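You operate a simulated robot arm through the tools that you are given. There is no shell and no other tool. Be economical: measure what you need, move in short steps, check, and stop when the job is done.

You run a simulated two-armed robot. Do the job below in one go: nothing can be reset, and whatever is moved stays where it is left.

JOB
Let every onion that fits its hole drop through the sizing board's trap.
Fine: bring 65, then 55, then 45 mm to the pointer, draw the trap slide and shut it each time; those that fit end in the catch tray, any other stays on its hole.

Only the result counts: the job must be done as asked and must still hold three seconds after the hand-in. Knocking over, shifting, dropping, spilling or breaking anything else fails it.

ROBOT AND FRAMES
Two 7-joint arms with fingered hands on one trunk, on a base that drives. Base frame: it is fixed to the floor where the robot stands at the start and does not move with it; the origin is under the middle of the robot, x ahead of it, y to its left, z up; the surface under the hand at the start is at about z = 803. Units: mm, rad, N and s.
The left shoulder is at the start at [70, 157, 1189], the right one opposite. With the tool pointing down near the work surface each hand reaches from about 300 to 900 mm from the robot's upright axis, wherever it stands, measured 20 degrees to its own side. Places, roughly: sizing board [600, 0, 900]; trap slide [600, -100, 900]. Payload 5 kg a hand.
Tool frame (each hand has its own): the origin (TCP) lies between the finger pads and is the grasp point; the fingertips stand 31 mm ahead of it; z points along the fingers, y is the line along which they close. The gripper opens to 156 mm. The gripper's body begins 88 mm behind the TCP. The gripper is a hand of 4 fingers: y runs from the thumb to the fingers, the wrist lies at [0, 0, -249] in the tool frame.
Orientation is that of the tool frame in the base frame, as a unit quaternion [x, y, z, w]. With the fingers straight down and closing along the base's y, the tool's x points along the base's -x, its y along +y and its z along -z.

CONTROLS
- The arms move only by the tool send_rows. It takes "left_steps", "right_steps" or both (then of equal length, played together; a hand with none holds still); each is a list of rows, each a list of 6 numbers: the shift along the tool's x, y, z in mm, then the turn, a rotation vector about the tool's x, y, z in rad. In form: [[x, y, z, wx, wy, wz], ...]. A call has 1 to 8 rows; each row shifts and turns the commanded pose from where the row before left it, along the tool's axes as they then stand. Each row takes 0.2 s and may step no farther than 50 mm and 0.15 rad from the row before; otherwise, the whole call is refused. Where a pose cannot be reached the arm comes as near as it can. A force on the tool above 90 N (or 10 N above the force at the start of the call, whichever is more), or a blocked arm, ends the call early, and 0.2 s more pass. In this call time passes only in rows, and 0.2 s behind the last. The reply holds the time, the measured pose of the TCP, the force on the tool along the base axes, the opening and the grip force, in the units named above and with some noise, with the torque about the TCP (base axes, N m) and any sound that the robot's microphone picked up.
- Cameras (640 x 400 px; columns grow to the right, rows downward): "scene" is now at [136.7, -5.9, 1414.2]; the picture's right is [-0.06, -1.00, -0.00], its down [-0.62, 0.04, -0.78] and it looks along [0.78, -0.05, -0.62] (base axes); focal length 250 px, centre (320, 200). "left" rides on the left gripper at [-72, 2, -111] in its tool frame; the picture's right is [-0.02, -1.00, 0.00], its down [0.84, -0.02, -0.54] and it looks along [0.54, -0.01, 0.84] (tool axes); focal length 234 px, centre (320, 200). "right" rides on the right gripper at [72, 2, -111] in its tool frame; the picture's right is [-0.02, 1.00, 0.00], its down [-0.84, -0.02, -0.54] and it looks along [-0.54, -0.01, 0.84] (tool axes); focal length 234 px, centre (320, 200). There is no depth. A picture from a camera that has moved, and an enlarged one, comes with that camera's place and axes in the base frame and with its lens.
- camera(camera): a new picture of that camera. No time passes.
- raise_lower(by): slides the trunk up (or, below 0, down) by that many mm; the arms and the scene camera ride with it, the base frame stays. It gives what a move gives, with no picture.
- steer(legs): drives the robot by 1 to 6 legs, each [ahead, turn to the left] in mm and rad, along the robot's own axes; the way and the turn of a leg run together, so that a leg with both is an arc; at most 1500 mm and 3.142 rad a leg. The arms and the cameras ride along, it lands a little off, and it stops where it bumps. It gives what a move gives.
- set_fingers(finger1, finger2, finger3, thumb_bend, hand): sets how far each is bent, from 0 (flat) to 1 (curled in); at 0.3 the hand is open as for a grip, at 0.7 the pads meet at the TCP. One left out holds its place. A second passes; each finger stops where it meets its share of the squeeze, and holds until it gets a number again. It is the only way to open and close the hand. It gives what a move gives, with no picture; readings hold the bend of each and the force on the fingers (four entries, about 0 where the hand has none), thumb and palm.
- aim_head(pan, tilt): turns the head with the scene camera to pan (to the left, within 1.501 rad either way) and tilt (down, from -0.506 to 1.204), counted from straight ahead of the robot. It gives what a move gives.
- zoom(camera, box): a new picture of the part [left, top, right, bottom] of that camera's present view, enlarged. No time passes.
- hand_in(): hands the job in; it is judged then, once.

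Go step by step. Nothing tells you exact positions but the pictures and the camera data: compare them with the known pose of the tool, close in by small moves and look again before you grip or let go. The budget is 120 turns and 92 pictures, counting those below and the enlarged ones. Unless the task says otherwise, let go and move clear before handing in, and close with one line.

The tools are called after "Emit:" as name(argument=value, ...) on one line, values as JSON. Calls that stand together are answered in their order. send_rows: Moves the arms, as the interface text tells. Its arguments: {"type":"object","properties":{"left_steps":{"type":"array","items":{"type":"array","items":{"type":"number"}}},"right_steps":{"type":"array","items":{"type":"array","items":{"type":"number"}}}},"required":[]} The other tools are called the same way: raise_lower (by) slides the trunk up or down; set_fingers (finger1, finger2, finger3, thumb_bend, hand) moves the fingers one by one; steer (legs) drives the base; aim_head (pan, tilt) turns the head that bears the scene camera; camera (camera) takes a picture; zoom (camera, box) takes an enlarged picture of a part of a camera's view; hand_in () hands the job in.

At the start:

```text
time_s: 0.0
left_eef_pos: [523.1, 107.1, 1167.7]
left_tcp_rot: [0.0, 1.0, 0.0, 0.0]
left_force: [0.3, -0.3, -0.7]
left_moment: [0.01, -0.01, 0.0]
left_width: 155.8
left_grip_force: 0.0
left_shape: jaw
left_bend: [0.3, 0.3, 0.3, 0.3]
left_finger forces: [0.1, 0.1, 0.0, 0.0, 0.1, 0.1]
right_eef_pos: [580.4, -396.9, 1129.8]
right_tcp_rot: [0.0, 1.0, 0.0, 0.0]
right_force: [0.0, 0.2, 0.2]
right_moment: [-0.01, -0.01, 0.0]
right_width: 155.7
right_grip_force: 0.0
right_shape: jaw
right_bend: [0.3, 0.3, 0.3, 0.3]
right_finger forces: [0.1, 0.0, 0.1, 0.0, 0.0, 0.0]
trunk travel left (down, up): [-575.0, 365.0]
robot x, y, heading: [2.7, 0.9, 0.003]
head pan, tilt: [-0.063, 0.672]
```

scene: 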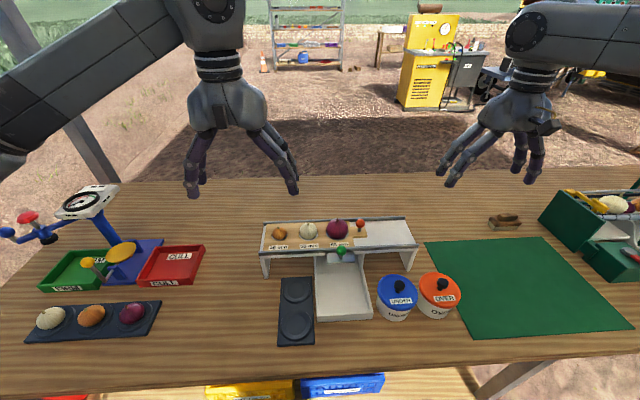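
right: 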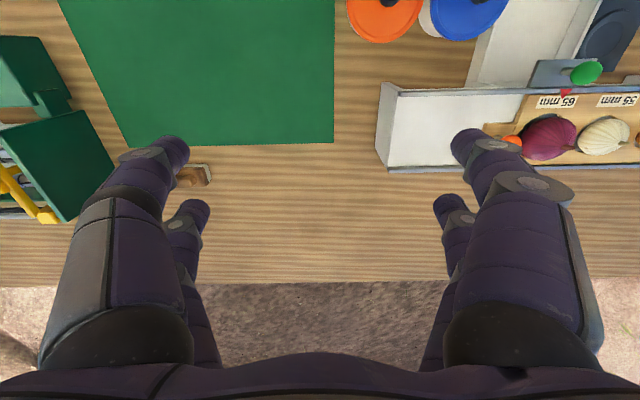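
left: 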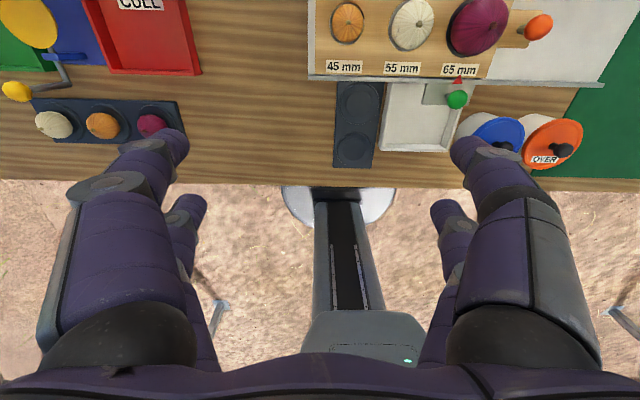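

I see the sizing board with three onions, an orange knob on its right end, and a green knob on the trap slide under a red pointer. I'll look closer before moving.

Emit:
zoom(camera="scene", box=[240, 200, 440, 325])

Emit:
zoom(camera="left", box=[300, 0, 620, 200])

```text
3.20 times, centred on (340, 262) of scene
camera zoom: at [136.7, -5.9, 1414.2], right [-0.06, -1.0, 0.0], down [-0.62, 0.04, -0.78], along [0.78, -0.05, -0.62], focal length 799 px, centre (256, 0)
```

zoom: 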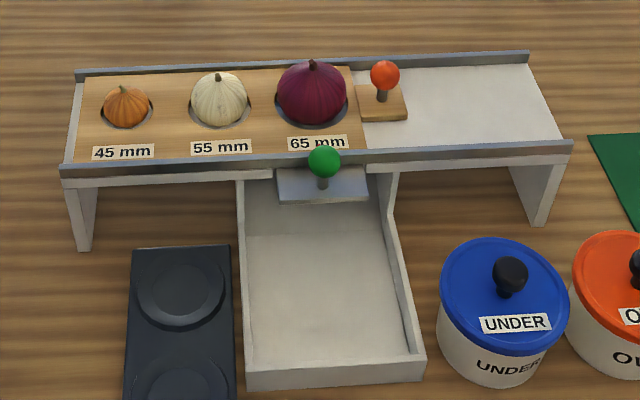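

```text
2.00 times, centred on (460, 100) of left
camera zoom: at [595.7, 108.3, 1278.5], right [0.02, -1.0, 0.0], down [-0.84, -0.02, 0.54], along [-0.54, -0.01, -0.84], focal length 468 px, centre (40, 400)
```

zoom: 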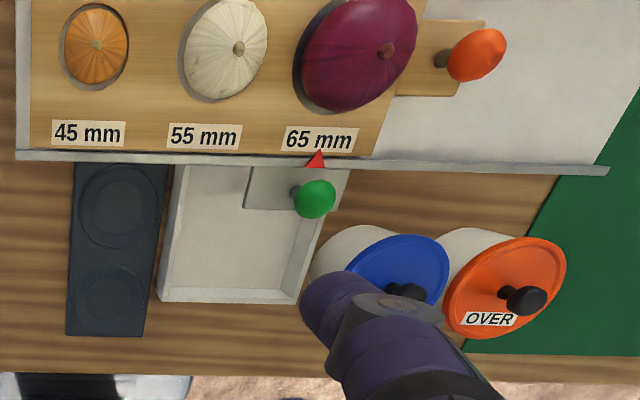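

The green knob is about [541,-83,930], the orange knob about [621,-145,941], and the 65 hole already lies near the pointer. Next I check the right hand's finger layout and the pointer alignment.

Emit:
zoom(camera="scene", box=[420, 60, 580, 200])

Emit:
zoom(camera="right", box=[420, 20, 640, 160])

Emit:
set_fingers(hand="right", finger1=0.3, finger2=0.3, finger3=0.9, thumb_bend=0.3)

Emit:
camera(camera="right")

```text
2.86 times, centred on (500, 130) of scene
camera zoom: at [136.7, -5.9, 1414.2], right [-0.06, -1.0, 0.0], down [-0.62, 0.04, -0.78], along [0.78, -0.05, -0.62], focal length 714 px, centre (-194, 400)
```

zoom: 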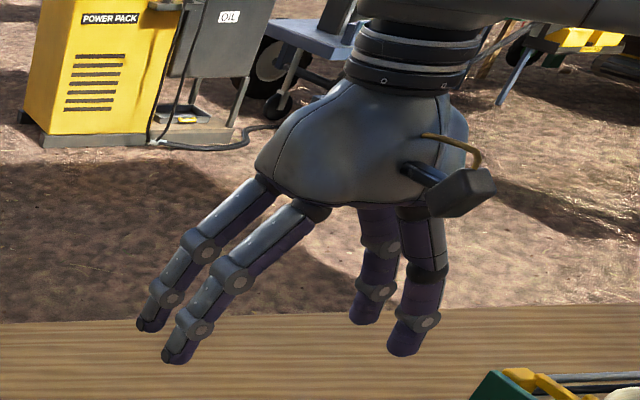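

```text
2.86 times, centred on (530, 90) of right
camera zoom: at [508.1, -397.5, 1240.3], right [0.02, 1.0, 0.0], down [0.84, -0.02, 0.54], along [0.54, -0.01, -0.84], focal length 669 px, centre (-280, 514)
```

zoom: 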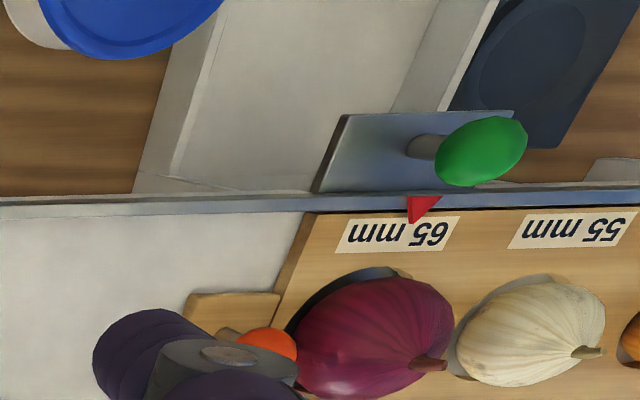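

```text
time_s: 1.0
left_eef_pos: [523.7, 108.6, 1168.2]
left_tcp_rot: [0.0, 1.0, 0.0, 0.0]
left_force: [0.4, -0.3, -0.5]
left_moment: [0.04, 0.01, -0.02]
left_width: 156.1
left_grip_force: 0.1
left_shape: jaw
left_bend: [0.3, 0.3, 0.3, 0.3]
left_finger forces: [0.0, 0.0, 0.1, 0.0, 0.0, 0.1]
right_eef_pos: [580.9, -398.9, 1130.3]
right_tcp_rot: [0.001, 1.0, 0.0, 0.001]
right_force: [0.3, 1.0, 0.2]
right_moment: [0.0, 0.0, 0.02]
right_width: 160.2
right_grip_force: 0.2
right_shape: fingers
right_bend: [0.3, 0.3, 0.9, 0.3]
right_finger forces: [0.1, 0.1, 0.0, 0.1, 0.0, 0.1]
trunk travel left (down, up): [-575.0, 365.0]
robot x, y, heading: [1.3, 0.0, 0.001]
head pan, tilt: [-0.063, 0.672]
```

```text
84 pictures are left
camera right: at [508.1, -397.5, 1240.3], right [0.02, 1.0, 0.0], down [0.84, -0.02, 0.54], along [0.54, -0.01, -0.84], focal length 234 px, centre (320, 200)
```

right: 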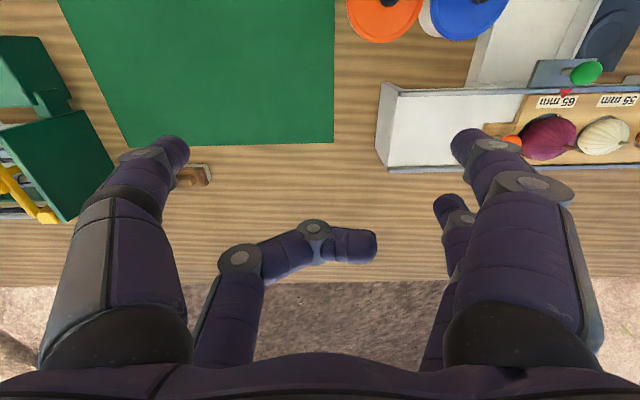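

The hand has two digits on each side. I'll close all to 0.7 and see where the pads meet.

Emit:
set_fingers(hand="right", finger1=0.65, finger2=0.3, finger3=0.3, thumb_bend=0.65)

Emit:
camera(camera="right")

Emit:
set_fingers(hand="right", finger1=0.7, finger2=0.7, finger3=0.7, thumb_bend=0.7)

Emit:
camera(camera="right")

Emit:
zoom(camera="scene", box=[420, 60, 580, 200])

```text
time_s: 2.0
left_eef_pos: [523.6, 108.5, 1168.0]
left_tcp_rot: [0.0, 1.0, 0.0, -0.001]
left_force: [-0.9, 0.9, -0.5]
left_moment: [-0.01, -0.04, 0.01]
left_width: 155.9
left_grip_force: 0.0
left_shape: jaw
left_bend: [0.3, 0.3, 0.3, 0.3]
left_finger forces: [0.0, 0.0, 0.0, 0.0, 0.0, 0.0]
right_eef_pos: [579.4, -399.4, 1129.9]
right_tcp_rot: [0.0, 1.0, 0.0, 0.0]
right_force: [-0.5, -0.9, 0.2]
right_moment: [0.0, -0.01, -0.03]
right_width: 23.0
right_grip_force: 0.1
right_shape: fingers
right_bend: [0.65, 0.3, 0.3, 0.65]
right_finger forces: [0.1, 0.1, 0.0, 0.1, 0.0, 0.0]
trunk travel left (down, up): [-575.0, 365.0]
robot x, y, heading: [-1.3, -0.0, 0.005]
head pan, tilt: [-0.063, 0.672]
```

```text
83 pictures are left
camera right: at [508.1, -397.5, 1240.3], right [0.02, 1.0, 0.0], down [0.84, -0.02, 0.54], along [0.54, -0.01, -0.84], focal length 234 px, centre (320, 200)
```

right: 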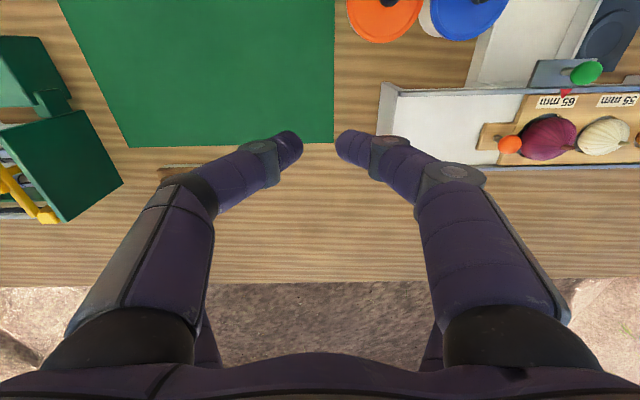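

```text
time_s: 3.0
left_eef_pos: [523.7, 106.6, 1167.5]
left_tcp_rot: [0.0, 1.0, 0.0, 0.0]
left_force: [-0.5, -1.1, -0.6]
left_moment: [0.02, -0.03, -0.02]
left_width: 155.9
left_grip_force: 0.1
left_shape: jaw
left_bend: [0.3, 0.3, 0.3, 0.3]
left_finger forces: [0.1, 0.0, 0.1, 0.0, 0.0, 0.0]
right_eef_pos: [578.9, -398.1, 1130.5]
right_tcp_rot: [0.0, 1.0, 0.0, 0.0]
right_force: [0.0, 0.0, 0.2]
right_moment: [0.01, 0.0, 0.01]
right_width: 5.1
right_grip_force: 0.0
right_shape: fingers
right_bend: [0.7, 0.7, 0.7, 0.7]
right_finger forces: [0.0, 0.0, 0.0, 0.0, 0.0, 0.0]
trunk travel left (down, up): [-575.0, 365.0]
robot x, y, heading: [-0.7, 0.9, -0.003]
head pan, tilt: [-0.063, 0.672]
```

```text
82 pictures are left
camera right: at [508.1, -397.5, 1240.3], right [0.02, 1.0, 0.0], down [0.84, -0.02, 0.54], along [0.54, -0.01, -0.84], focal length 234 px, centre (320, 200)
```

right: 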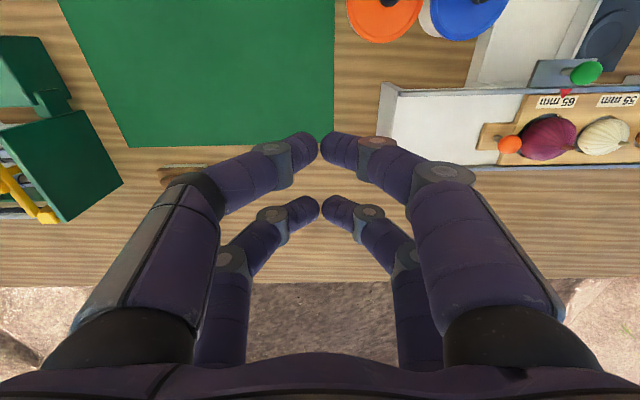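

```text
2.86 times, centred on (500, 130) of scene
camera zoom: at [136.7, -5.9, 1414.2], right [-0.06, -1.0, 0.0], down [-0.62, 0.04, -0.78], along [0.78, -0.05, -0.62], focal length 714 px, centre (-194, 400)
```

zoom: 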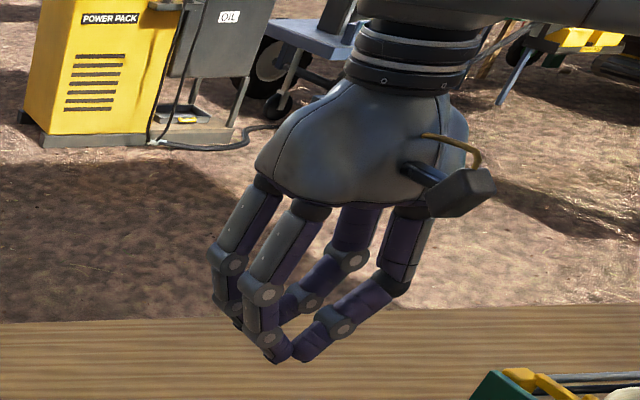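

Finger1+thumb form the pair at tool +x and finger2+finger3 the pair at tool −x. I'll use finger2+3 to pinch knobs: moving the right hand above the green knob and the left hand aside.

Emit:
set_fingers(hand="right", finger1=0.3, finger2=0.5, finger3=0.5, thumb_bend=0.3)

Emit:
send_rows(left_steps=[[0, 15, -10, 0, 0, 0], [0, 15, -10, 0, 0, 0], [0, 15, -10, 0, 0, 0], [0, 15, -10, 0, 0, 0], [0, 15, -10, 0, 0, 0], [0, 15, -10, 0, 0, 0], [0, 15, -10, 0, 0, 0], [0, 15, -10, 0, 0, 0]], right_steps=[[7.5, 39, 7, 0, 0, 0], [7.5, 39, 7, 0, 0, 0], [7.5, 39, 7, 0, 0, 0], [7.5, 39, 7, 0, 0, 0], [7.5, 39, 7, 0, 0, 0], [7.5, 39, 7, 0, 0, 0], [7.5, 39, 7, 0, 0, 0], [7.5, 39, 7, 0, 0, 0]])

Emit:
camera(camera="scene")

Emit:
camera(camera="right")

```text
time_s: 4.0
left_eef_pos: [523.4, 108.3, 1167.4]
left_tcp_rot: [0.001, 1.0, -0.001, 0.0]
left_force: [0.6, -0.6, -0.6]
left_moment: [-0.01, 0.03, -0.04]
left_width: 156.0
left_grip_force: 0.0
left_shape: jaw
left_bend: [0.3, 0.3, 0.3, 0.3]
left_finger forces: [0.0, 0.0, 0.1, 0.1, 0.0, 0.1]
right_eef_pos: [579.3, -397.7, 1129.5]
right_tcp_rot: [-0.001, 1.0, 0.0, 0.0]
right_force: [0.3, 0.0, -0.8]
right_moment: [0.01, -0.02, 0.01]
right_width: 159.8
right_grip_force: 0.1
right_shape: fingers
right_bend: [0.3, 0.5, 0.5, 0.3]
right_finger forces: [0.0, 0.1, 0.0, 0.0, 0.0, 0.0]
trunk travel left (down, up): [-575.0, 365.0]
robot x, y, heading: [1.4, -1.3, -0.004]
head pan, tilt: [-0.063, 0.672]
```

```text
time_s: 5.8
left_eef_pos: [525.7, 230.6, 1246.6]
left_tcp_rot: [0.0, 1.0, -0.001, 0.0]
left_force: [0.1, -0.1, 0.2]
left_moment: [0.0, 0.01, 0.0]
left_width: 155.7
left_grip_force: 0.0
left_shape: jaw
left_bend: [0.3, 0.3, 0.3, 0.3]
left_finger forces: [0.0, 0.0, 0.0, 0.0, 0.0, 0.1]
right_eef_pos: [518.4, -86.4, 1074.5]
right_tcp_rot: [0.0, 1.0, -0.001, 0.0]
right_force: [0.2, 0.5, -0.2]
right_moment: [-0.02, -0.02, -0.02]
right_width: 159.6
right_grip_force: 0.1
right_shape: fingers
right_bend: [0.3, 0.5, 0.5, 0.3]
right_finger forces: [0.0, 0.0, 0.0, 0.1, 0.0, 0.1]
trunk travel left (down, up): [-575.0, 365.0]
robot x, y, heading: [0.2, -2.1, 0.002]
head pan, tilt: [-0.063, 0.672]
```

```text
80 pictures are left
camera scene: at [136.5, -3.3, 1414.2], right [-0.06, -1.0, 0.0], down [-0.62, 0.04, -0.78], along [0.78, -0.05, -0.62], focal length 250 px, centre (320, 200)
```

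scene: 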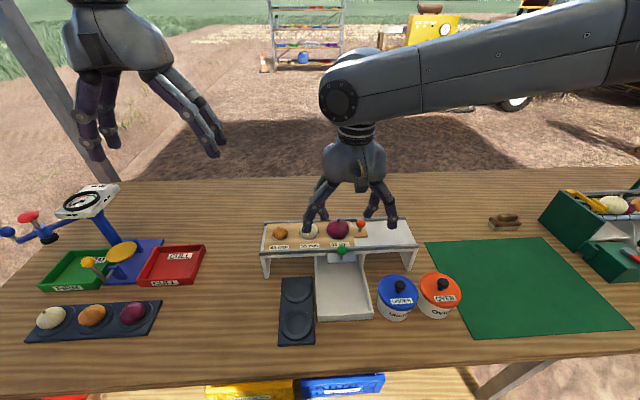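

```text
79 pictures are left
camera right: at [446.9, -85.1, 1184.5], right [0.02, 1.0, 0.0], down [0.84, -0.02, 0.55], along [0.55, -0.01, -0.84], focal length 234 px, centre (320, 200)
```

right: 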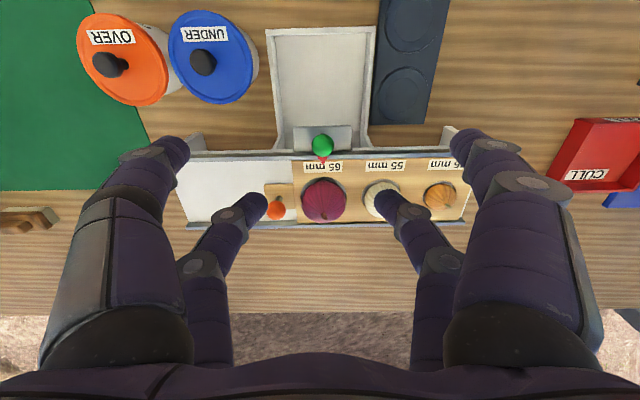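

The green knob triangulates to [540,-84,930]; the hand is nearly above it. Descending so that fingers 2 and 3 straddle it.

Emit:
send_rows(right_steps=[[0, 2.5, 25, 0, 0, 0], [0, 0, 25, 0, 0, 0], [0, 0, 25, 0, 0, 0], [0, 0, 25, 0, 0, 0], [0, 0, 20, 0, 0, 0]])

Emit:
camera(camera="right")

Emit:
zoom(camera="scene", box=[260, 160, 440, 273])

```text
time_s: 7.0
left_eef_pos: [525.3, 228.8, 1246.2]
left_tcp_rot: [0.001, 1.0, 0.0, 0.0]
left_force: [-0.6, 0.6, -0.5]
left_moment: [0.02, -0.01, 0.01]
left_width: 155.9
left_grip_force: 0.1
left_shape: jaw
left_bend: [0.3, 0.3, 0.3, 0.3]
left_finger forces: [0.0, 0.0, 0.0, 0.1, 0.1, 0.1]
right_eef_pos: [520.2, -85.0, 953.3]
right_tcp_rot: [0.0, 1.0, 0.0, 0.0]
right_force: [0.5, -0.6, -0.6]
right_moment: [0.04, 0.0, 0.0]
right_width: 160.0
right_grip_force: 0.0
right_shape: fingers
right_bend: [0.3, 0.5, 0.5, 0.3]
right_finger forces: [0.0, 0.0, 0.0, 0.0, 0.0, 0.0]
trunk travel left (down, up): [-575.0, 365.0]
robot x, y, heading: [0.6, -2.1, -0.002]
head pan, tilt: [-0.063, 0.672]
```

```text
78 pictures are left
camera right: at [448.7, -83.8, 1064.1], right [0.02, 1.0, 0.0], down [0.84, -0.02, 0.54], along [0.54, -0.01, -0.84], focal length 234 px, centre (320, 200)
```

right: 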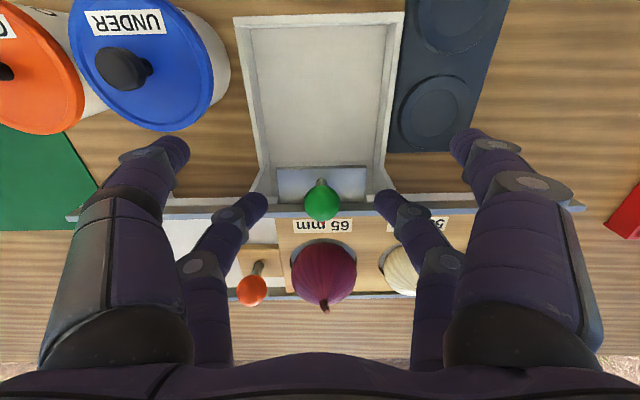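

```text
3.54 times, centred on (350, 216) of scene
camera zoom: at [137.1, -5.8, 1414.2], right [-0.06, -1.0, 0.0], down [-0.62, 0.04, -0.78], along [0.78, -0.05, -0.62], focal length 884 px, centre (214, 142)
```

zoom: 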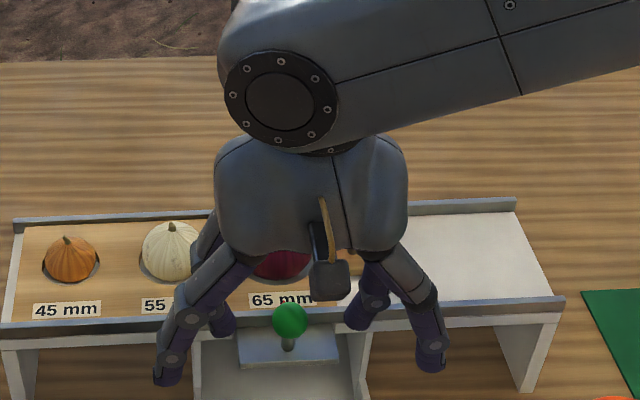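

Aligned well. Lower a bit and close fingers 2 and 3.

Emit:
send_rows(right_steps=[[3, 0, 8, 0, 0, 0]])

Emit:
set_fingers(hand="right", finger2=0.75, finger3=0.75)

Emit:
camera(camera="right")

```text
time_s: 7.4
left_eef_pos: [525.5, 230.0, 1247.0]
left_tcp_rot: [0.0, 1.0, 0.0, 0.001]
left_force: [-0.2, 0.4, 0.2]
left_moment: [-0.05, -0.01, 0.03]
left_width: 156.0
left_grip_force: 0.0
left_shape: jaw
left_bend: [0.3, 0.3, 0.3, 0.3]
left_finger forces: [0.0, 0.0, 0.0, 0.0, 0.0, 0.0]
right_eef_pos: [515.7, -85.7, 945.6]
right_tcp_rot: [0.0, 1.0, -0.001, 0.0]
right_force: [-0.1, -0.2, 0.5]
right_moment: [0.03, 0.0, -0.01]
right_width: 159.8
right_grip_force: 0.0
right_shape: fingers
right_bend: [0.3, 0.5, 0.5, 0.3]
right_finger forces: [0.1, 0.0, 0.0, 0.0, 0.0, 0.0]
trunk travel left (down, up): [-575.0, 365.0]
robot x, y, heading: [-0.5, 0.6, 0.001]
head pan, tilt: [-0.063, 0.672]
```

```text
time_s: 8.4
left_eef_pos: [524.6, 228.2, 1247.1]
left_tcp_rot: [0.0, 1.0, 0.0, 0.001]
left_force: [0.0, -0.2, 0.1]
left_moment: [0.03, 0.0, 0.02]
left_width: 155.8
left_grip_force: 0.1
left_shape: jaw
left_bend: [0.3, 0.3, 0.3, 0.3]
left_finger forces: [0.1, 0.0, 0.0, 0.1, 0.0, 0.0]
right_eef_pos: [515.6, -84.7, 945.0]
right_tcp_rot: [0.0, 1.0, 0.0, 0.0]
right_force: [-0.4, 0.0, -4.5]
right_moment: [-0.03, 0.14, -0.03]
right_width: 159.8
right_grip_force: 8.2
right_shape: fingers
right_bend: [0.3, 0.65, 0.65, 0.3]
right_finger forces: [0.0, 8.0, 7.9, 0.1, 0.0, 0.0]
trunk travel left (down, up): [-575.0, 365.0]
robot x, y, heading: [-3.2, 1.3, 0.002]
head pan, tilt: [-0.063, 0.672]
```

```text
76 pictures are left
camera right: at [444.7, -83.3, 1055.5], right [0.02, 1.0, 0.0], down [0.84, -0.02, 0.54], along [0.54, -0.01, -0.84], focal length 234 px, centre (320, 200)
```

right: 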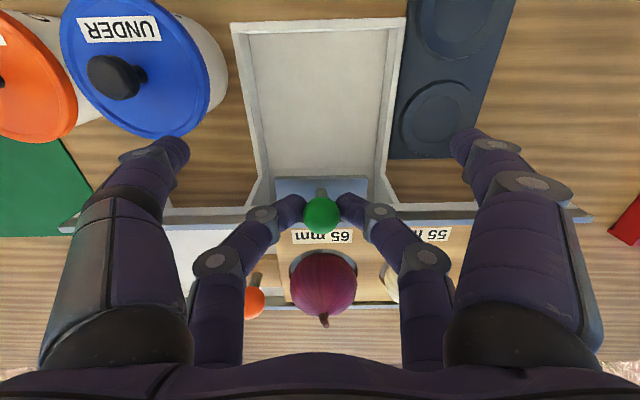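

The knob is gripped at 8 N. Now draw the slide toward the robot gradually.

Emit:
send_rows(right_steps=[[8, 0, 0, 0, 0, 0], [8, 0, 0, 0, 0, 0], [8, 0, 0, 0, 0, 0], [8, 0, 0, 0, 0, 0], [8, 0, 0, 0, 0, 0]])

Emit:
camera(camera="right")

```text
time_s: 9.6
left_eef_pos: [526.3, 229.8, 1246.2]
left_tcp_rot: [0.0, 1.0, 0.0, 0.0]
left_force: [-0.5, -0.3, -0.4]
left_moment: [-0.02, 0.01, 0.03]
left_width: 156.0
left_grip_force: 0.1
left_shape: jaw
left_bend: [0.3, 0.3, 0.3, 0.3]
left_finger forces: [0.0, 0.0, 0.0, 0.0, 0.1, 0.1]
right_eef_pos: [476.6, -84.3, 945.4]
right_tcp_rot: [0.0, 1.0, 0.0, 0.0]
right_force: [-0.2, -2.0, -8.2]
right_moment: [-0.02, 0.21, -0.03]
right_width: 159.7
right_grip_force: 8.4
right_shape: fingers
right_bend: [0.3, 0.65, 0.65, 0.3]
right_finger forces: [0.1, 7.6, 9.2, 0.0, 0.1, 0.0]
trunk travel left (down, up): [-575.0, 365.0]
robot x, y, heading: [-0.5, -1.5, 0.0]
head pan, tilt: [-0.063, 0.672]
```

```text
75 pictures are left
camera right: at [404.9, -82.8, 1056.0], right [0.02, 1.0, 0.0], down [0.84, -0.02, 0.54], along [0.54, -0.01, -0.84], focal length 234 px, centre (320, 200)
```

right: 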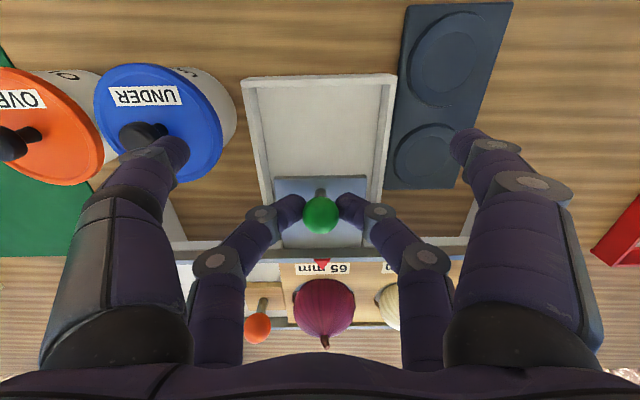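

The slide moves. Continue drawing it.

Emit:
send_rows(right_steps=[[8, 0, 0, 0, 0, 0], [8, 0, 0, 0, 0, 0], [8, 0, 0, 0, 0, 0], [8, 0, 0, 0, 0, 0], [8, 0, 0, 0, 0, 0]])

Emit:
camera(camera="right")

Emit:
zoom(camera="scene", box=[240, 180, 440, 325])

```text
time_s: 10.8
left_eef_pos: [525.7, 228.5, 1246.5]
left_tcp_rot: [0.0, 1.0, 0.0, 0.001]
left_force: [0.0, -0.5, 0.5]
left_moment: [0.01, -0.02, 0.03]
left_width: 155.8
left_grip_force: 0.1
left_shape: jaw
left_bend: [0.3, 0.3, 0.3, 0.3]
left_finger forces: [0.0, 0.1, 0.0, 0.0, 0.1, 0.0]
right_eef_pos: [435.1, -84.4, 944.8]
right_tcp_rot: [0.0, 1.0, 0.0, 0.0]
right_force: [-1.1, -0.6, -7.2]
right_moment: [-0.05, 0.23, -0.03]
right_width: 159.6
right_grip_force: 8.0
right_shape: fingers
right_bend: [0.3, 0.65, 0.65, 0.3]
right_finger forces: [0.0, 7.8, 8.4, 0.1, 0.0, 0.0]
trunk travel left (down, up): [-575.0, 365.0]
robot x, y, heading: [-0.5, 2.7, -0.002]
head pan, tilt: [-0.063, 0.672]
```

```text
74 pictures are left
camera right: at [364.4, -83.1, 1055.9], right [0.02, 1.0, 0.0], down [0.84, -0.02, 0.54], along [0.54, -0.01, -0.84], focal length 234 px, centre (320, 200)
```

right: 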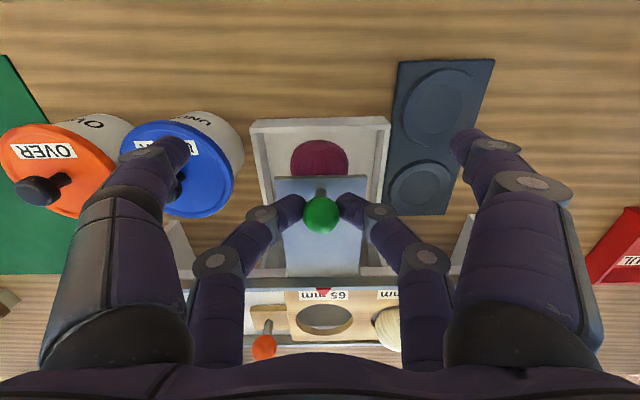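

```text
2.76 times, centred on (340, 252) of scene
camera zoom: at [136.6, -6.1, 1414.2], right [-0.06, -1.0, 0.0], down [-0.62, 0.04, -0.78], along [0.78, -0.05, -0.62], focal length 689 px, centre (265, 55)
```

zoom: 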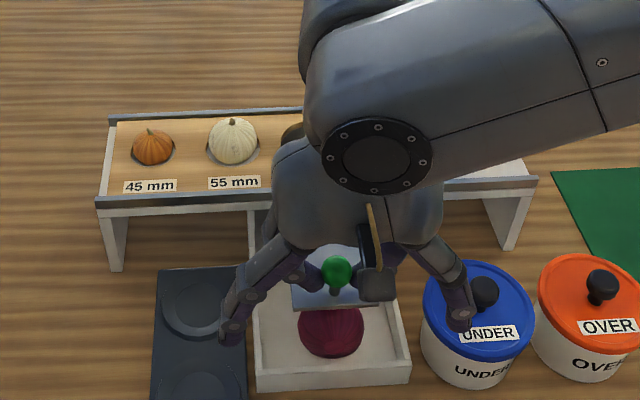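

The purple onion dropped through into the tray. Now I shut the slide.

Emit:
send_rows(right_steps=[[-10, 0, 0, 0, 0, 0], [-10, 0, 0, 0, 0, 0], [-10, 0, 0, 0, 0, 0], [-10, 0, 0, 0, 0, 0], [-10, 0, 0, 0, 0, 0], [-10, 0, 0, 0, 0, 0], [-10, 0, 0, 0, 0, 0], [-10, 0, 0, 0, 0, 0]])

Emit:
send_rows(right_steps=[[-2, 0, 0, 0, 0, 0], [-2, 0, 0, 0, 0, 0]])

Emit:
camera(camera="right")

```text
time_s: 12.6
left_eef_pos: [525.4, 228.4, 1247.2]
left_tcp_rot: [0.0, 1.0, 0.0, 0.0]
left_force: [0.0, -0.3, 0.2]
left_moment: [-0.02, -0.04, 0.01]
left_width: 155.8
left_grip_force: 0.2
left_shape: jaw
left_bend: [0.3, 0.3, 0.3, 0.3]
left_finger forces: [0.0, 0.0, 0.0, 0.0, 0.1, 0.0]
right_eef_pos: [516.8, -84.5, 946.4]
right_tcp_rot: [0.0, 1.0, 0.0, -0.001]
right_force: [-4.9, -1.1, -10.7]
right_moment: [-0.01, 0.35, -0.04]
right_width: 159.8
right_grip_force: 8.7
right_shape: fingers
right_bend: [0.3, 0.65, 0.65, 0.3]
right_finger forces: [0.0, 8.5, 9.4, 0.0, 0.0, 0.0]
trunk travel left (down, up): [-575.0, 365.0]
robot x, y, heading: [-0.4, -0.4, -0.004]
head pan, tilt: [-0.063, 0.672]
```

```text
time_s: 13.2
left_eef_pos: [524.5, 228.4, 1246.2]
left_tcp_rot: [0.0, 1.0, 0.0, 0.0]
left_force: [0.5, -0.9, -0.2]
left_moment: [0.02, -0.02, 0.0]
left_width: 155.9
left_grip_force: 0.2
left_shape: jaw
left_bend: [0.3, 0.3, 0.3, 0.3]
left_finger forces: [0.0, 0.1, 0.0, 0.0, 0.1, 0.0]
right_eef_pos: [522.7, -83.4, 946.2]
right_tcp_rot: [0.0, 1.0, -0.001, 0.001]
right_force: [-6.7, -2.7, -3.4]
right_moment: [-0.01, 0.28, -0.02]
right_width: 159.7
right_grip_force: 6.2
right_shape: fingers
right_bend: [0.3, 0.65, 0.65, 0.3]
right_finger forces: [0.1, 6.0, 7.1, 0.0, 0.0, 0.0]
trunk travel left (down, up): [-575.0, 365.0]
robot x, y, heading: [-0.8, -2.4, 0.002]
head pan, tilt: [-0.063, 0.672]
```

```text
72 pictures are left
camera right: at [451.0, -82.4, 1056.6], right [0.02, 1.0, 0.0], down [0.84, -0.02, 0.55], along [0.55, -0.01, -0.84], focal length 234 px, centre (320, 200)
```

right: 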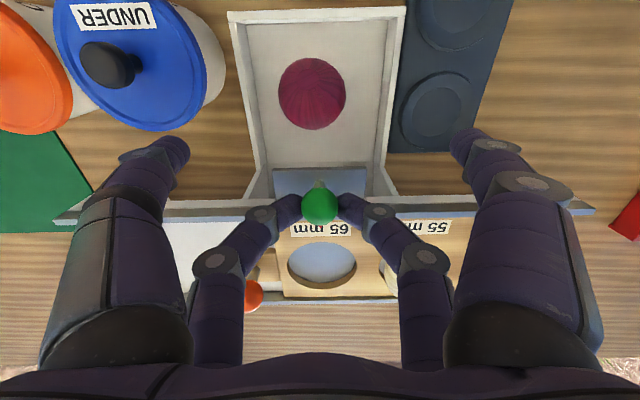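

The slide is shut firmly. Release, rise, and go above the orange knob (with the 65 hole now empty there is room to pinch along y).

Emit:
set_fingers(hand="right", finger2=0.5, finger3=0.5)

Emit:
send_rows(right_steps=[[0, 0, -30, 0, 0, 0], [0, 0, -30, 0, 0, 0], [0, 0, -30, 0, 0, 0], [-27, -21, 0, 0, 0, 0], [-27, -21, 0, 0, 0, 0], [-26, -20, 0, 0, 0, 0]])

Emit:
camera(camera="right")

```text
time_s: 14.2
left_eef_pos: [524.9, 228.5, 1247.8]
left_tcp_rot: [0.0, 1.0, 0.001, 0.0]
left_force: [0.0, -0.1, 0.0]
left_moment: [-0.02, -0.03, 0.05]
left_width: 156.0
left_grip_force: 0.1
left_shape: jaw
left_bend: [0.3, 0.3, 0.3, 0.3]
left_finger forces: [0.0, 0.0, 0.0, 0.0, 0.0, 0.0]
right_eef_pos: [521.8, -82.5, 946.4]
right_tcp_rot: [0.0, 1.0, 0.0, 0.0]
right_force: [0.3, -0.2, -0.2]
right_moment: [0.05, -0.02, 0.01]
right_width: 159.9
right_grip_force: 0.0
right_shape: fingers
right_bend: [0.3, 0.5, 0.5, 0.3]
right_finger forces: [0.0, 0.1, 0.0, 0.0, 0.0, 0.0]
trunk travel left (down, up): [-575.0, 365.0]
robot x, y, heading: [2.4, 0.5, -0.001]
head pan, tilt: [-0.063, 0.672]
```

```text
time_s: 15.6
left_eef_pos: [525.1, 229.1, 1246.6]
left_tcp_rot: [0.0, 1.0, 0.0, 0.0]
left_force: [-0.5, -0.1, -0.2]
left_moment: [0.0, -0.01, -0.01]
left_width: 155.7
left_grip_force: 0.0
left_shape: jaw
left_bend: [0.3, 0.3, 0.3, 0.3]
left_finger forces: [0.0, 0.0, 0.1, 0.0, 0.0, 0.0]
right_eef_pos: [602.5, -147.6, 1035.2]
right_tcp_rot: [0.0, 1.0, 0.0, 0.0]
right_force: [-0.4, 0.1, 0.6]
right_moment: [0.01, -0.01, 0.0]
right_width: 159.7
right_grip_force: 0.2
right_shape: fingers
right_bend: [0.3, 0.5, 0.5, 0.3]
right_finger forces: [0.1, 0.1, 0.1, 0.0, 0.0, 0.1]
trunk travel left (down, up): [-575.0, 365.0]
robot x, y, heading: [2.5, -2.6, -0.002]
head pan, tilt: [-0.063, 0.672]
```

```text
71 pictures are left
camera right: at [530.2, -146.9, 1145.0], right [0.02, 1.0, 0.0], down [0.84, -0.02, 0.54], along [0.54, -0.01, -0.84], focal length 234 px, centre (320, 200)
```

right: 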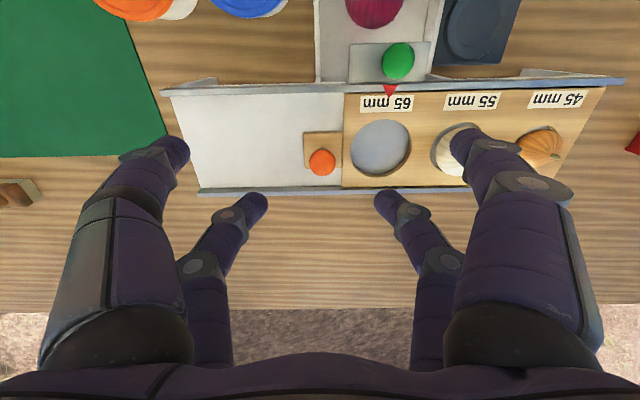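

The orange knob is at about [619,-146,941]. Narrow the idle pair a little, then descend.

Emit:
set_fingers(hand="right", finger1=0.42, thumb_bend=0.42)

Emit:
send_rows(right_steps=[[4, 2, 20, 0, 0, 0], [0, 0, 20, 0, 0, 0], [0, 0, 20, 0, 0, 0], [0, 0, 12, 0, 0, 0]])

Emit:
camera(camera="right")

Emit:
zoom(camera="scene", box=[260, 160, 440, 273])

```text
time_s: 16.6
left_eef_pos: [525.8, 227.9, 1247.0]
left_tcp_rot: [0.0, 1.0, 0.001, 0.0]
left_force: [-0.3, -0.9, 0.3]
left_moment: [0.03, 0.02, -0.03]
left_width: 155.8
left_grip_force: 0.1
left_shape: jaw
left_bend: [0.3, 0.3, 0.3, 0.3]
left_finger forces: [0.0, 0.0, 0.1, 0.1, 0.1, 0.1]
right_eef_pos: [601.1, -147.6, 1035.3]
right_tcp_rot: [0.0, 1.0, 0.0, -0.001]
right_force: [0.2, -0.1, -0.2]
right_moment: [-0.03, -0.03, -0.02]
right_width: 113.8
right_grip_force: 0.0
right_shape: fingers
right_bend: [0.42, 0.5, 0.5, 0.42]
right_finger forces: [0.1, 0.0, 0.0, 0.0, 0.1, 0.0]
trunk travel left (down, up): [-575.0, 365.0]
robot x, y, heading: [-0.4, -1.5, -0.002]
head pan, tilt: [-0.063, 0.672]
```

```text
time_s: 17.6
left_eef_pos: [525.6, 229.7, 1245.9]
left_tcp_rot: [0.0, 1.0, 0.0, 0.0]
left_force: [0.0, 0.6, -0.1]
left_moment: [-0.04, 0.01, 0.0]
left_width: 156.1
left_grip_force: 0.0
left_shape: jaw
left_bend: [0.3, 0.3, 0.3, 0.3]
left_finger forces: [0.0, 0.1, 0.0, 0.0, 0.0, 0.0]
right_eef_pos: [596.5, -143.9, 962.5]
right_tcp_rot: [0.0, 1.0, 0.001, 0.001]
right_force: [0.6, 0.2, -0.4]
right_moment: [0.02, 0.01, -0.01]
right_width: 113.5
right_grip_force: 0.1
right_shape: fingers
right_bend: [0.42, 0.5, 0.5, 0.42]
right_finger forces: [0.1, 0.0, 0.1, 0.0, 0.0, 0.0]
trunk travel left (down, up): [-575.0, 365.0]
robot x, y, heading: [3.9, -0.0, 0.002]
head pan, tilt: [-0.063, 0.672]
```

```text
70 pictures are left
camera right: at [524.8, -143.1, 1073.6], right [0.02, 1.0, 0.0], down [0.84, -0.02, 0.54], along [0.54, -0.01, -0.84], focal length 234 px, centre (320, 200)
```

right: 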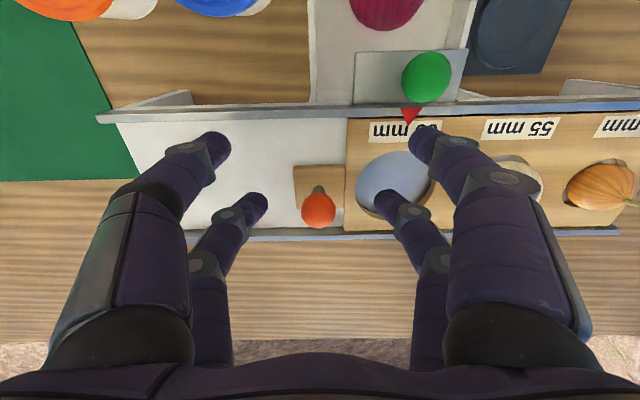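

```text
3.54 times, centred on (350, 216) of scene
camera zoom: at [137.0, -5.7, 1414.2], right [-0.06, -1.0, 0.0], down [-0.62, 0.04, -0.78], along [0.78, -0.05, -0.62], focal length 884 px, centre (214, 142)
```

zoom: 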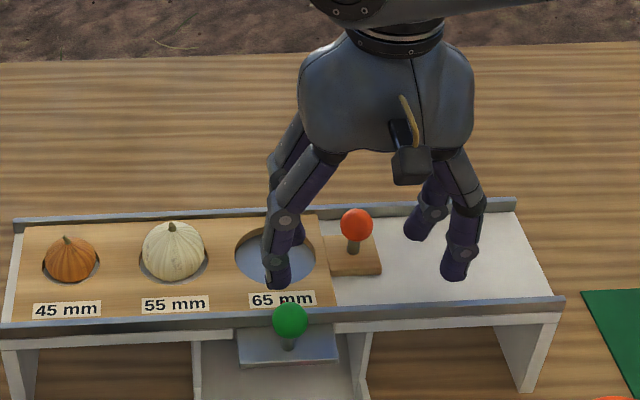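

Aligned with the orange knob. Lower slightly and pinch.

Emit:
send_rows(right_steps=[[0, -1, 6, 0, 0, 0]])

Emit:
set_fingers(hand="right", finger2=0.75, finger3=0.75)

Emit:
send_rows(right_steps=[[0, -8, 0, 0, 0, 0], [0, -8, 0, 0, 0, 0], [0, -8, 0, 0, 0, 0], [0, -8, 0, 0, 0, 0], [0, -8, 0, 0, 0, 0]])

Emit:
camera(camera="right")

```text
time_s: 18.0
left_eef_pos: [526.9, 229.8, 1247.1]
left_tcp_rot: [-0.001, 1.0, 0.001, 0.0]
left_force: [0.2, -0.9, -0.1]
left_moment: [-0.02, 0.02, -0.01]
left_width: 155.7
left_grip_force: 0.1
left_shape: jaw
left_bend: [0.3, 0.3, 0.3, 0.3]
left_finger forces: [0.0, 0.0, 0.0, 0.0, 0.0, 0.0]
right_eef_pos: [596.9, -145.4, 958.4]
right_tcp_rot: [-0.001, 1.0, 0.0, -0.001]
right_force: [0.2, 0.2, -0.2]
right_moment: [-0.01, 0.01, -0.03]
right_width: 113.8
right_grip_force: 0.0
right_shape: fingers
right_bend: [0.42, 0.5, 0.5, 0.42]
right_finger forces: [0.0, 0.0, 0.1, 0.0, 0.0, 0.0]
trunk travel left (down, up): [-575.0, 365.0]
robot x, y, heading: [3.3, 1.2, 0.002]
head pan, tilt: [-0.063, 0.672]
```

```text
time_s: 19.0
left_eef_pos: [524.8, 231.1, 1246.0]
left_tcp_rot: [-0.001, 1.0, 0.0, 0.001]
left_force: [-0.7, -0.4, 0.2]
left_moment: [0.04, -0.03, -0.01]
left_width: 155.8
left_grip_force: 0.0
left_shape: jaw
left_bend: [0.3, 0.3, 0.3, 0.3]
left_finger forces: [0.0, 0.1, 0.1, 0.0, 0.0, 0.0]
right_eef_pos: [596.5, -144.4, 956.3]
right_tcp_rot: [-0.001, 1.0, 0.0, -0.002]
right_force: [-1.4, -0.1, -4.1]
right_moment: [0.02, 0.14, 0.0]
right_width: 113.6
right_grip_force: 7.8
right_shape: fingers
right_bend: [0.42, 0.65, 0.65, 0.42]
right_finger forces: [0.1, 8.0, 8.0, 0.0, 0.1, 0.0]
trunk travel left (down, up): [-575.0, 365.0]
robot x, y, heading: [1.7, 0.1, 0.002]
head pan, tilt: [-0.063, 0.672]
```

```text
time_s: 20.2
left_eef_pos: [525.3, 228.9, 1246.1]
left_tcp_rot: [0.0, 1.0, -0.001, 0.0]
left_force: [-0.5, -0.2, -0.2]
left_moment: [0.02, 0.01, 0.01]
left_width: 155.8
left_grip_force: 0.1
left_shape: jaw
left_bend: [0.3, 0.3, 0.3, 0.3]
left_finger forces: [0.0, 0.1, 0.0, 0.0, 0.1, 0.0]
right_eef_pos: [595.7, -185.7, 957.6]
right_tcp_rot: [0.0, 1.0, 0.0, -0.001]
right_force: [-3.9, 0.3, -8.3]
right_moment: [0.01, 0.27, 0.02]
right_width: 113.6
right_grip_force: 8.1
right_shape: fingers
right_bend: [0.42, 0.65, 0.65, 0.42]
right_finger forces: [0.0, 8.4, 8.3, 0.1, 0.1, 0.0]
trunk travel left (down, up): [-575.0, 365.0]
robot x, y, heading: [3.0, 3.4, 0.002]
head pan, tilt: [-0.063, 0.672]
```

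```text
68 pictures are left
camera right: at [524.9, -184.5, 1067.9], right [0.02, 1.0, 0.0], down [0.84, -0.02, 0.54], along [0.54, -0.01, -0.84], focal length 234 px, centre (320, 200)
```

right: 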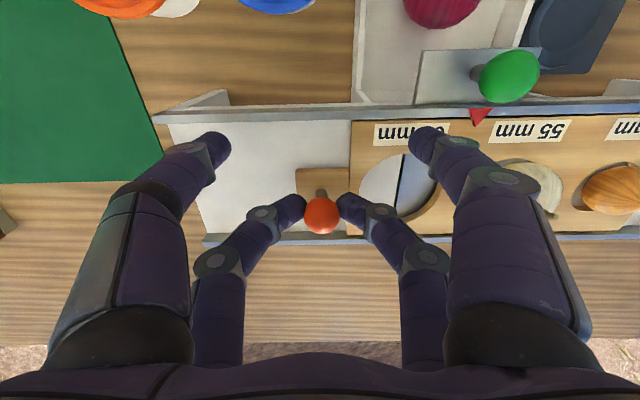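

The board slides along with the onions. Continue 30 mm, then check alignment with the pointer.

Emit:
send_rows(right_steps=[[0, -8, 0, 0, 0, 0], [0, -8, 0, 0, 0, 0], [0, -8, 0, 0, 0, 0], [0, -8, 0, 0, 0, 0]])

Emit:
camera(camera="right")

Emit:
zoom(camera="left", box=[440, 0, 640, 125])

Emit:
zoom(camera="scene", box=[260, 190, 440, 303])

```text
time_s: 21.2
left_eef_pos: [523.5, 228.9, 1246.9]
left_tcp_rot: [0.0, 1.0, 0.0, 0.0]
left_force: [-0.1, 0.0, 0.4]
left_moment: [0.01, -0.01, -0.01]
left_width: 155.8
left_grip_force: 0.0
left_shape: jaw
left_bend: [0.3, 0.3, 0.3, 0.3]
left_finger forces: [0.0, 0.1, 0.1, 0.0, 0.0, 0.1]
right_eef_pos: [595.4, -216.9, 956.9]
right_tcp_rot: [0.001, 1.0, 0.0, 0.001]
right_force: [-4.9, -0.4, -2.6]
right_moment: [0.0, 0.17, -0.04]
right_width: 113.7
right_grip_force: 7.7
right_shape: fingers
right_bend: [0.42, 0.65, 0.65, 0.42]
right_finger forces: [0.0, 8.1, 8.4, 0.0, 0.0, 0.1]
trunk travel left (down, up): [-575.0, 365.0]
robot x, y, heading: [-2.8, 1.1, -0.003]
head pan, tilt: [-0.063, 0.672]
```

```text
67 pictures are left
camera right: at [524.8, -216.4, 1067.0], right [0.02, 1.0, 0.0], down [0.84, -0.02, 0.55], along [0.55, -0.01, -0.84], focal length 234 px, centre (320, 200)
```

right: 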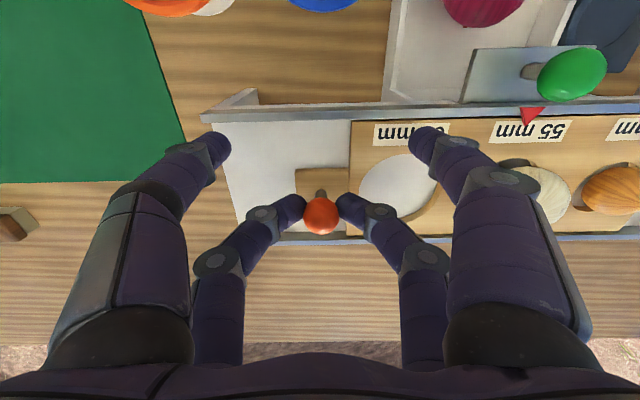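

```text
3.20 times, centred on (540, 62) of left
camera zoom: at [596.7, 228.9, 1357.9], right [0.02, -1.0, 0.0], down [-0.84, -0.02, 0.54], along [-0.54, -0.01, -0.84], focal length 749 px, centre (-384, 640)
```

zoom: 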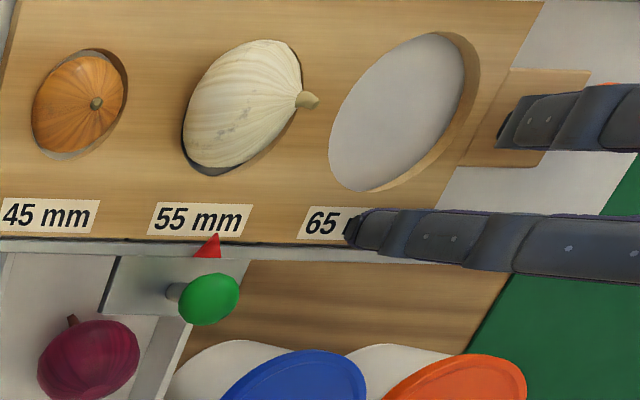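

```text
3.54 times, centred on (350, 246) of scene
camera zoom: at [136.3, -6.6, 1414.3], right [-0.06, -1.0, 0.0], down [-0.62, 0.04, -0.78], along [0.78, -0.05, -0.62], focal length 884 px, centre (214, 35)
```

zoom: 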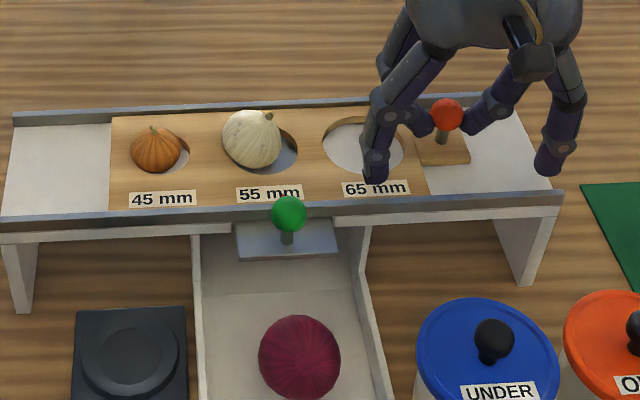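

About 8 mm remain to bring 55 to the pointer. Move 8 mm and recheck.

Emit:
send_rows(right_steps=[[0, -4, 0, 0, 0, 0], [0, -4, 0, 0, 0, 0]])

Emit:
zoom(camera="left", box=[440, 0, 640, 125])

Emit:
camera(camera="right")

```text
time_s: 21.8
left_eef_pos: [526.1, 228.7, 1246.7]
left_tcp_rot: [0.0, 1.0, -0.001, -0.001]
left_force: [-0.3, -0.4, 0.1]
left_moment: [0.0, -0.01, 0.0]
left_width: 155.9
left_grip_force: 0.1
left_shape: jaw
left_bend: [0.3, 0.3, 0.3, 0.3]
left_finger forces: [0.0, 0.0, 0.1, 0.0, 0.0, 0.0]
right_eef_pos: [595.2, -225.2, 956.0]
right_tcp_rot: [0.0, 1.0, 0.0, 0.0]
right_force: [-2.5, -2.1, -3.2]
right_moment: [-0.04, 0.14, -0.05]
right_width: 113.5
right_grip_force: 8.0
right_shape: fingers
right_bend: [0.42, 0.66, 0.65, 0.42]
right_finger forces: [0.0, 7.9, 8.7, 0.1, 0.0, 0.0]
trunk travel left (down, up): [-575.0, 365.0]
robot x, y, heading: [0.5, -0.1, 0.004]
head pan, tilt: [-0.063, 0.672]
```

```text
3.20 times, centred on (540, 62) of left
camera zoom: at [597.2, 229.2, 1357.5], right [0.02, -1.0, 0.0], down [-0.84, -0.02, 0.54], along [-0.54, -0.01, -0.84], focal length 749 px, centre (-384, 640)
```

zoom: 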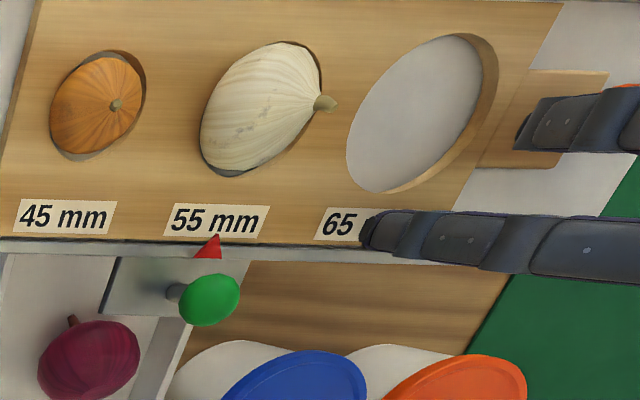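

```text
63 pictures are left
camera right: at [524.7, -223.8, 1066.9], right [0.02, 1.0, 0.0], down [0.84, -0.02, 0.55], along [0.54, -0.01, -0.84], focal length 234 px, centre (320, 200)
```

right: 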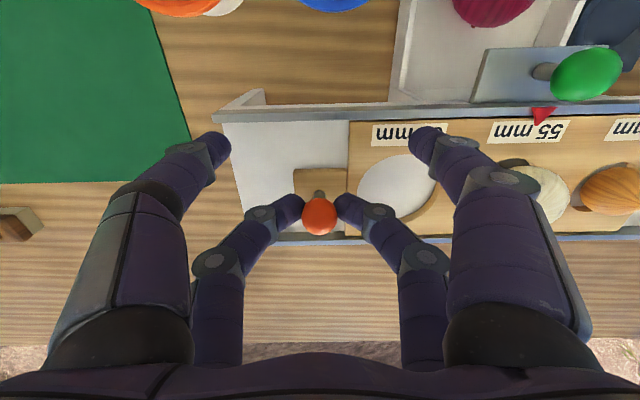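

The 55 label looks aligned. A tight zoom to confirm.

Emit:
zoom(camera="left", box=[480, 50, 560, 100])

Emit:
zoom(camera="scene", box=[300, 210, 380, 260])

```text
8.00 times, centred on (520, 75) of left
camera zoom: at [597.2, 229.2, 1357.5], right [0.02, -1.0, 0.0], down [-0.84, -0.02, 0.54], along [-0.54, -0.01, -0.84], focal length 1873 px, centre (-1280, 1200)
```

zoom: 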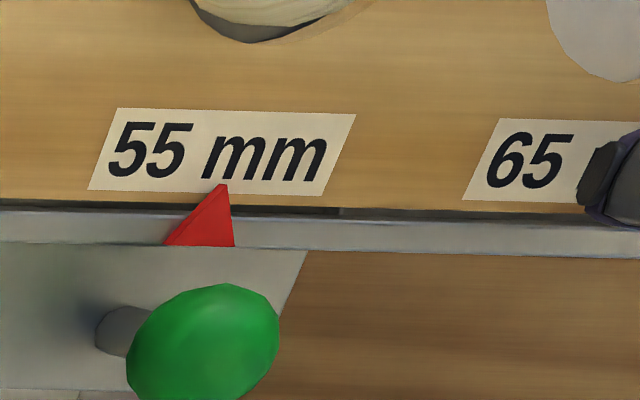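

```text
8.00 times, centred on (340, 235) of scene
camera zoom: at [136.8, -6.2, 1414.2], right [-0.06, -1.0, 0.0], down [-0.62, 0.04, -0.78], along [0.78, -0.05, -0.62], focal length 1999 px, centre (160, -80)
```

zoom: 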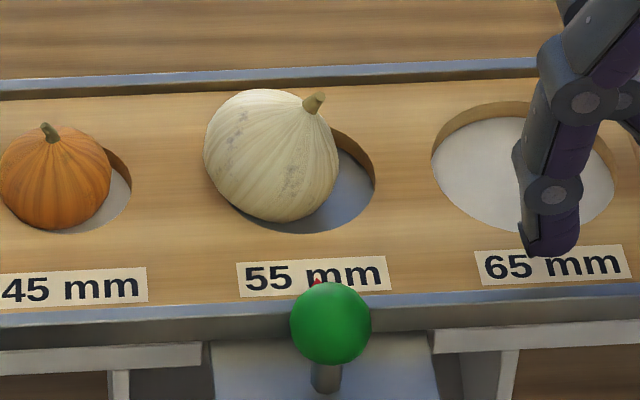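

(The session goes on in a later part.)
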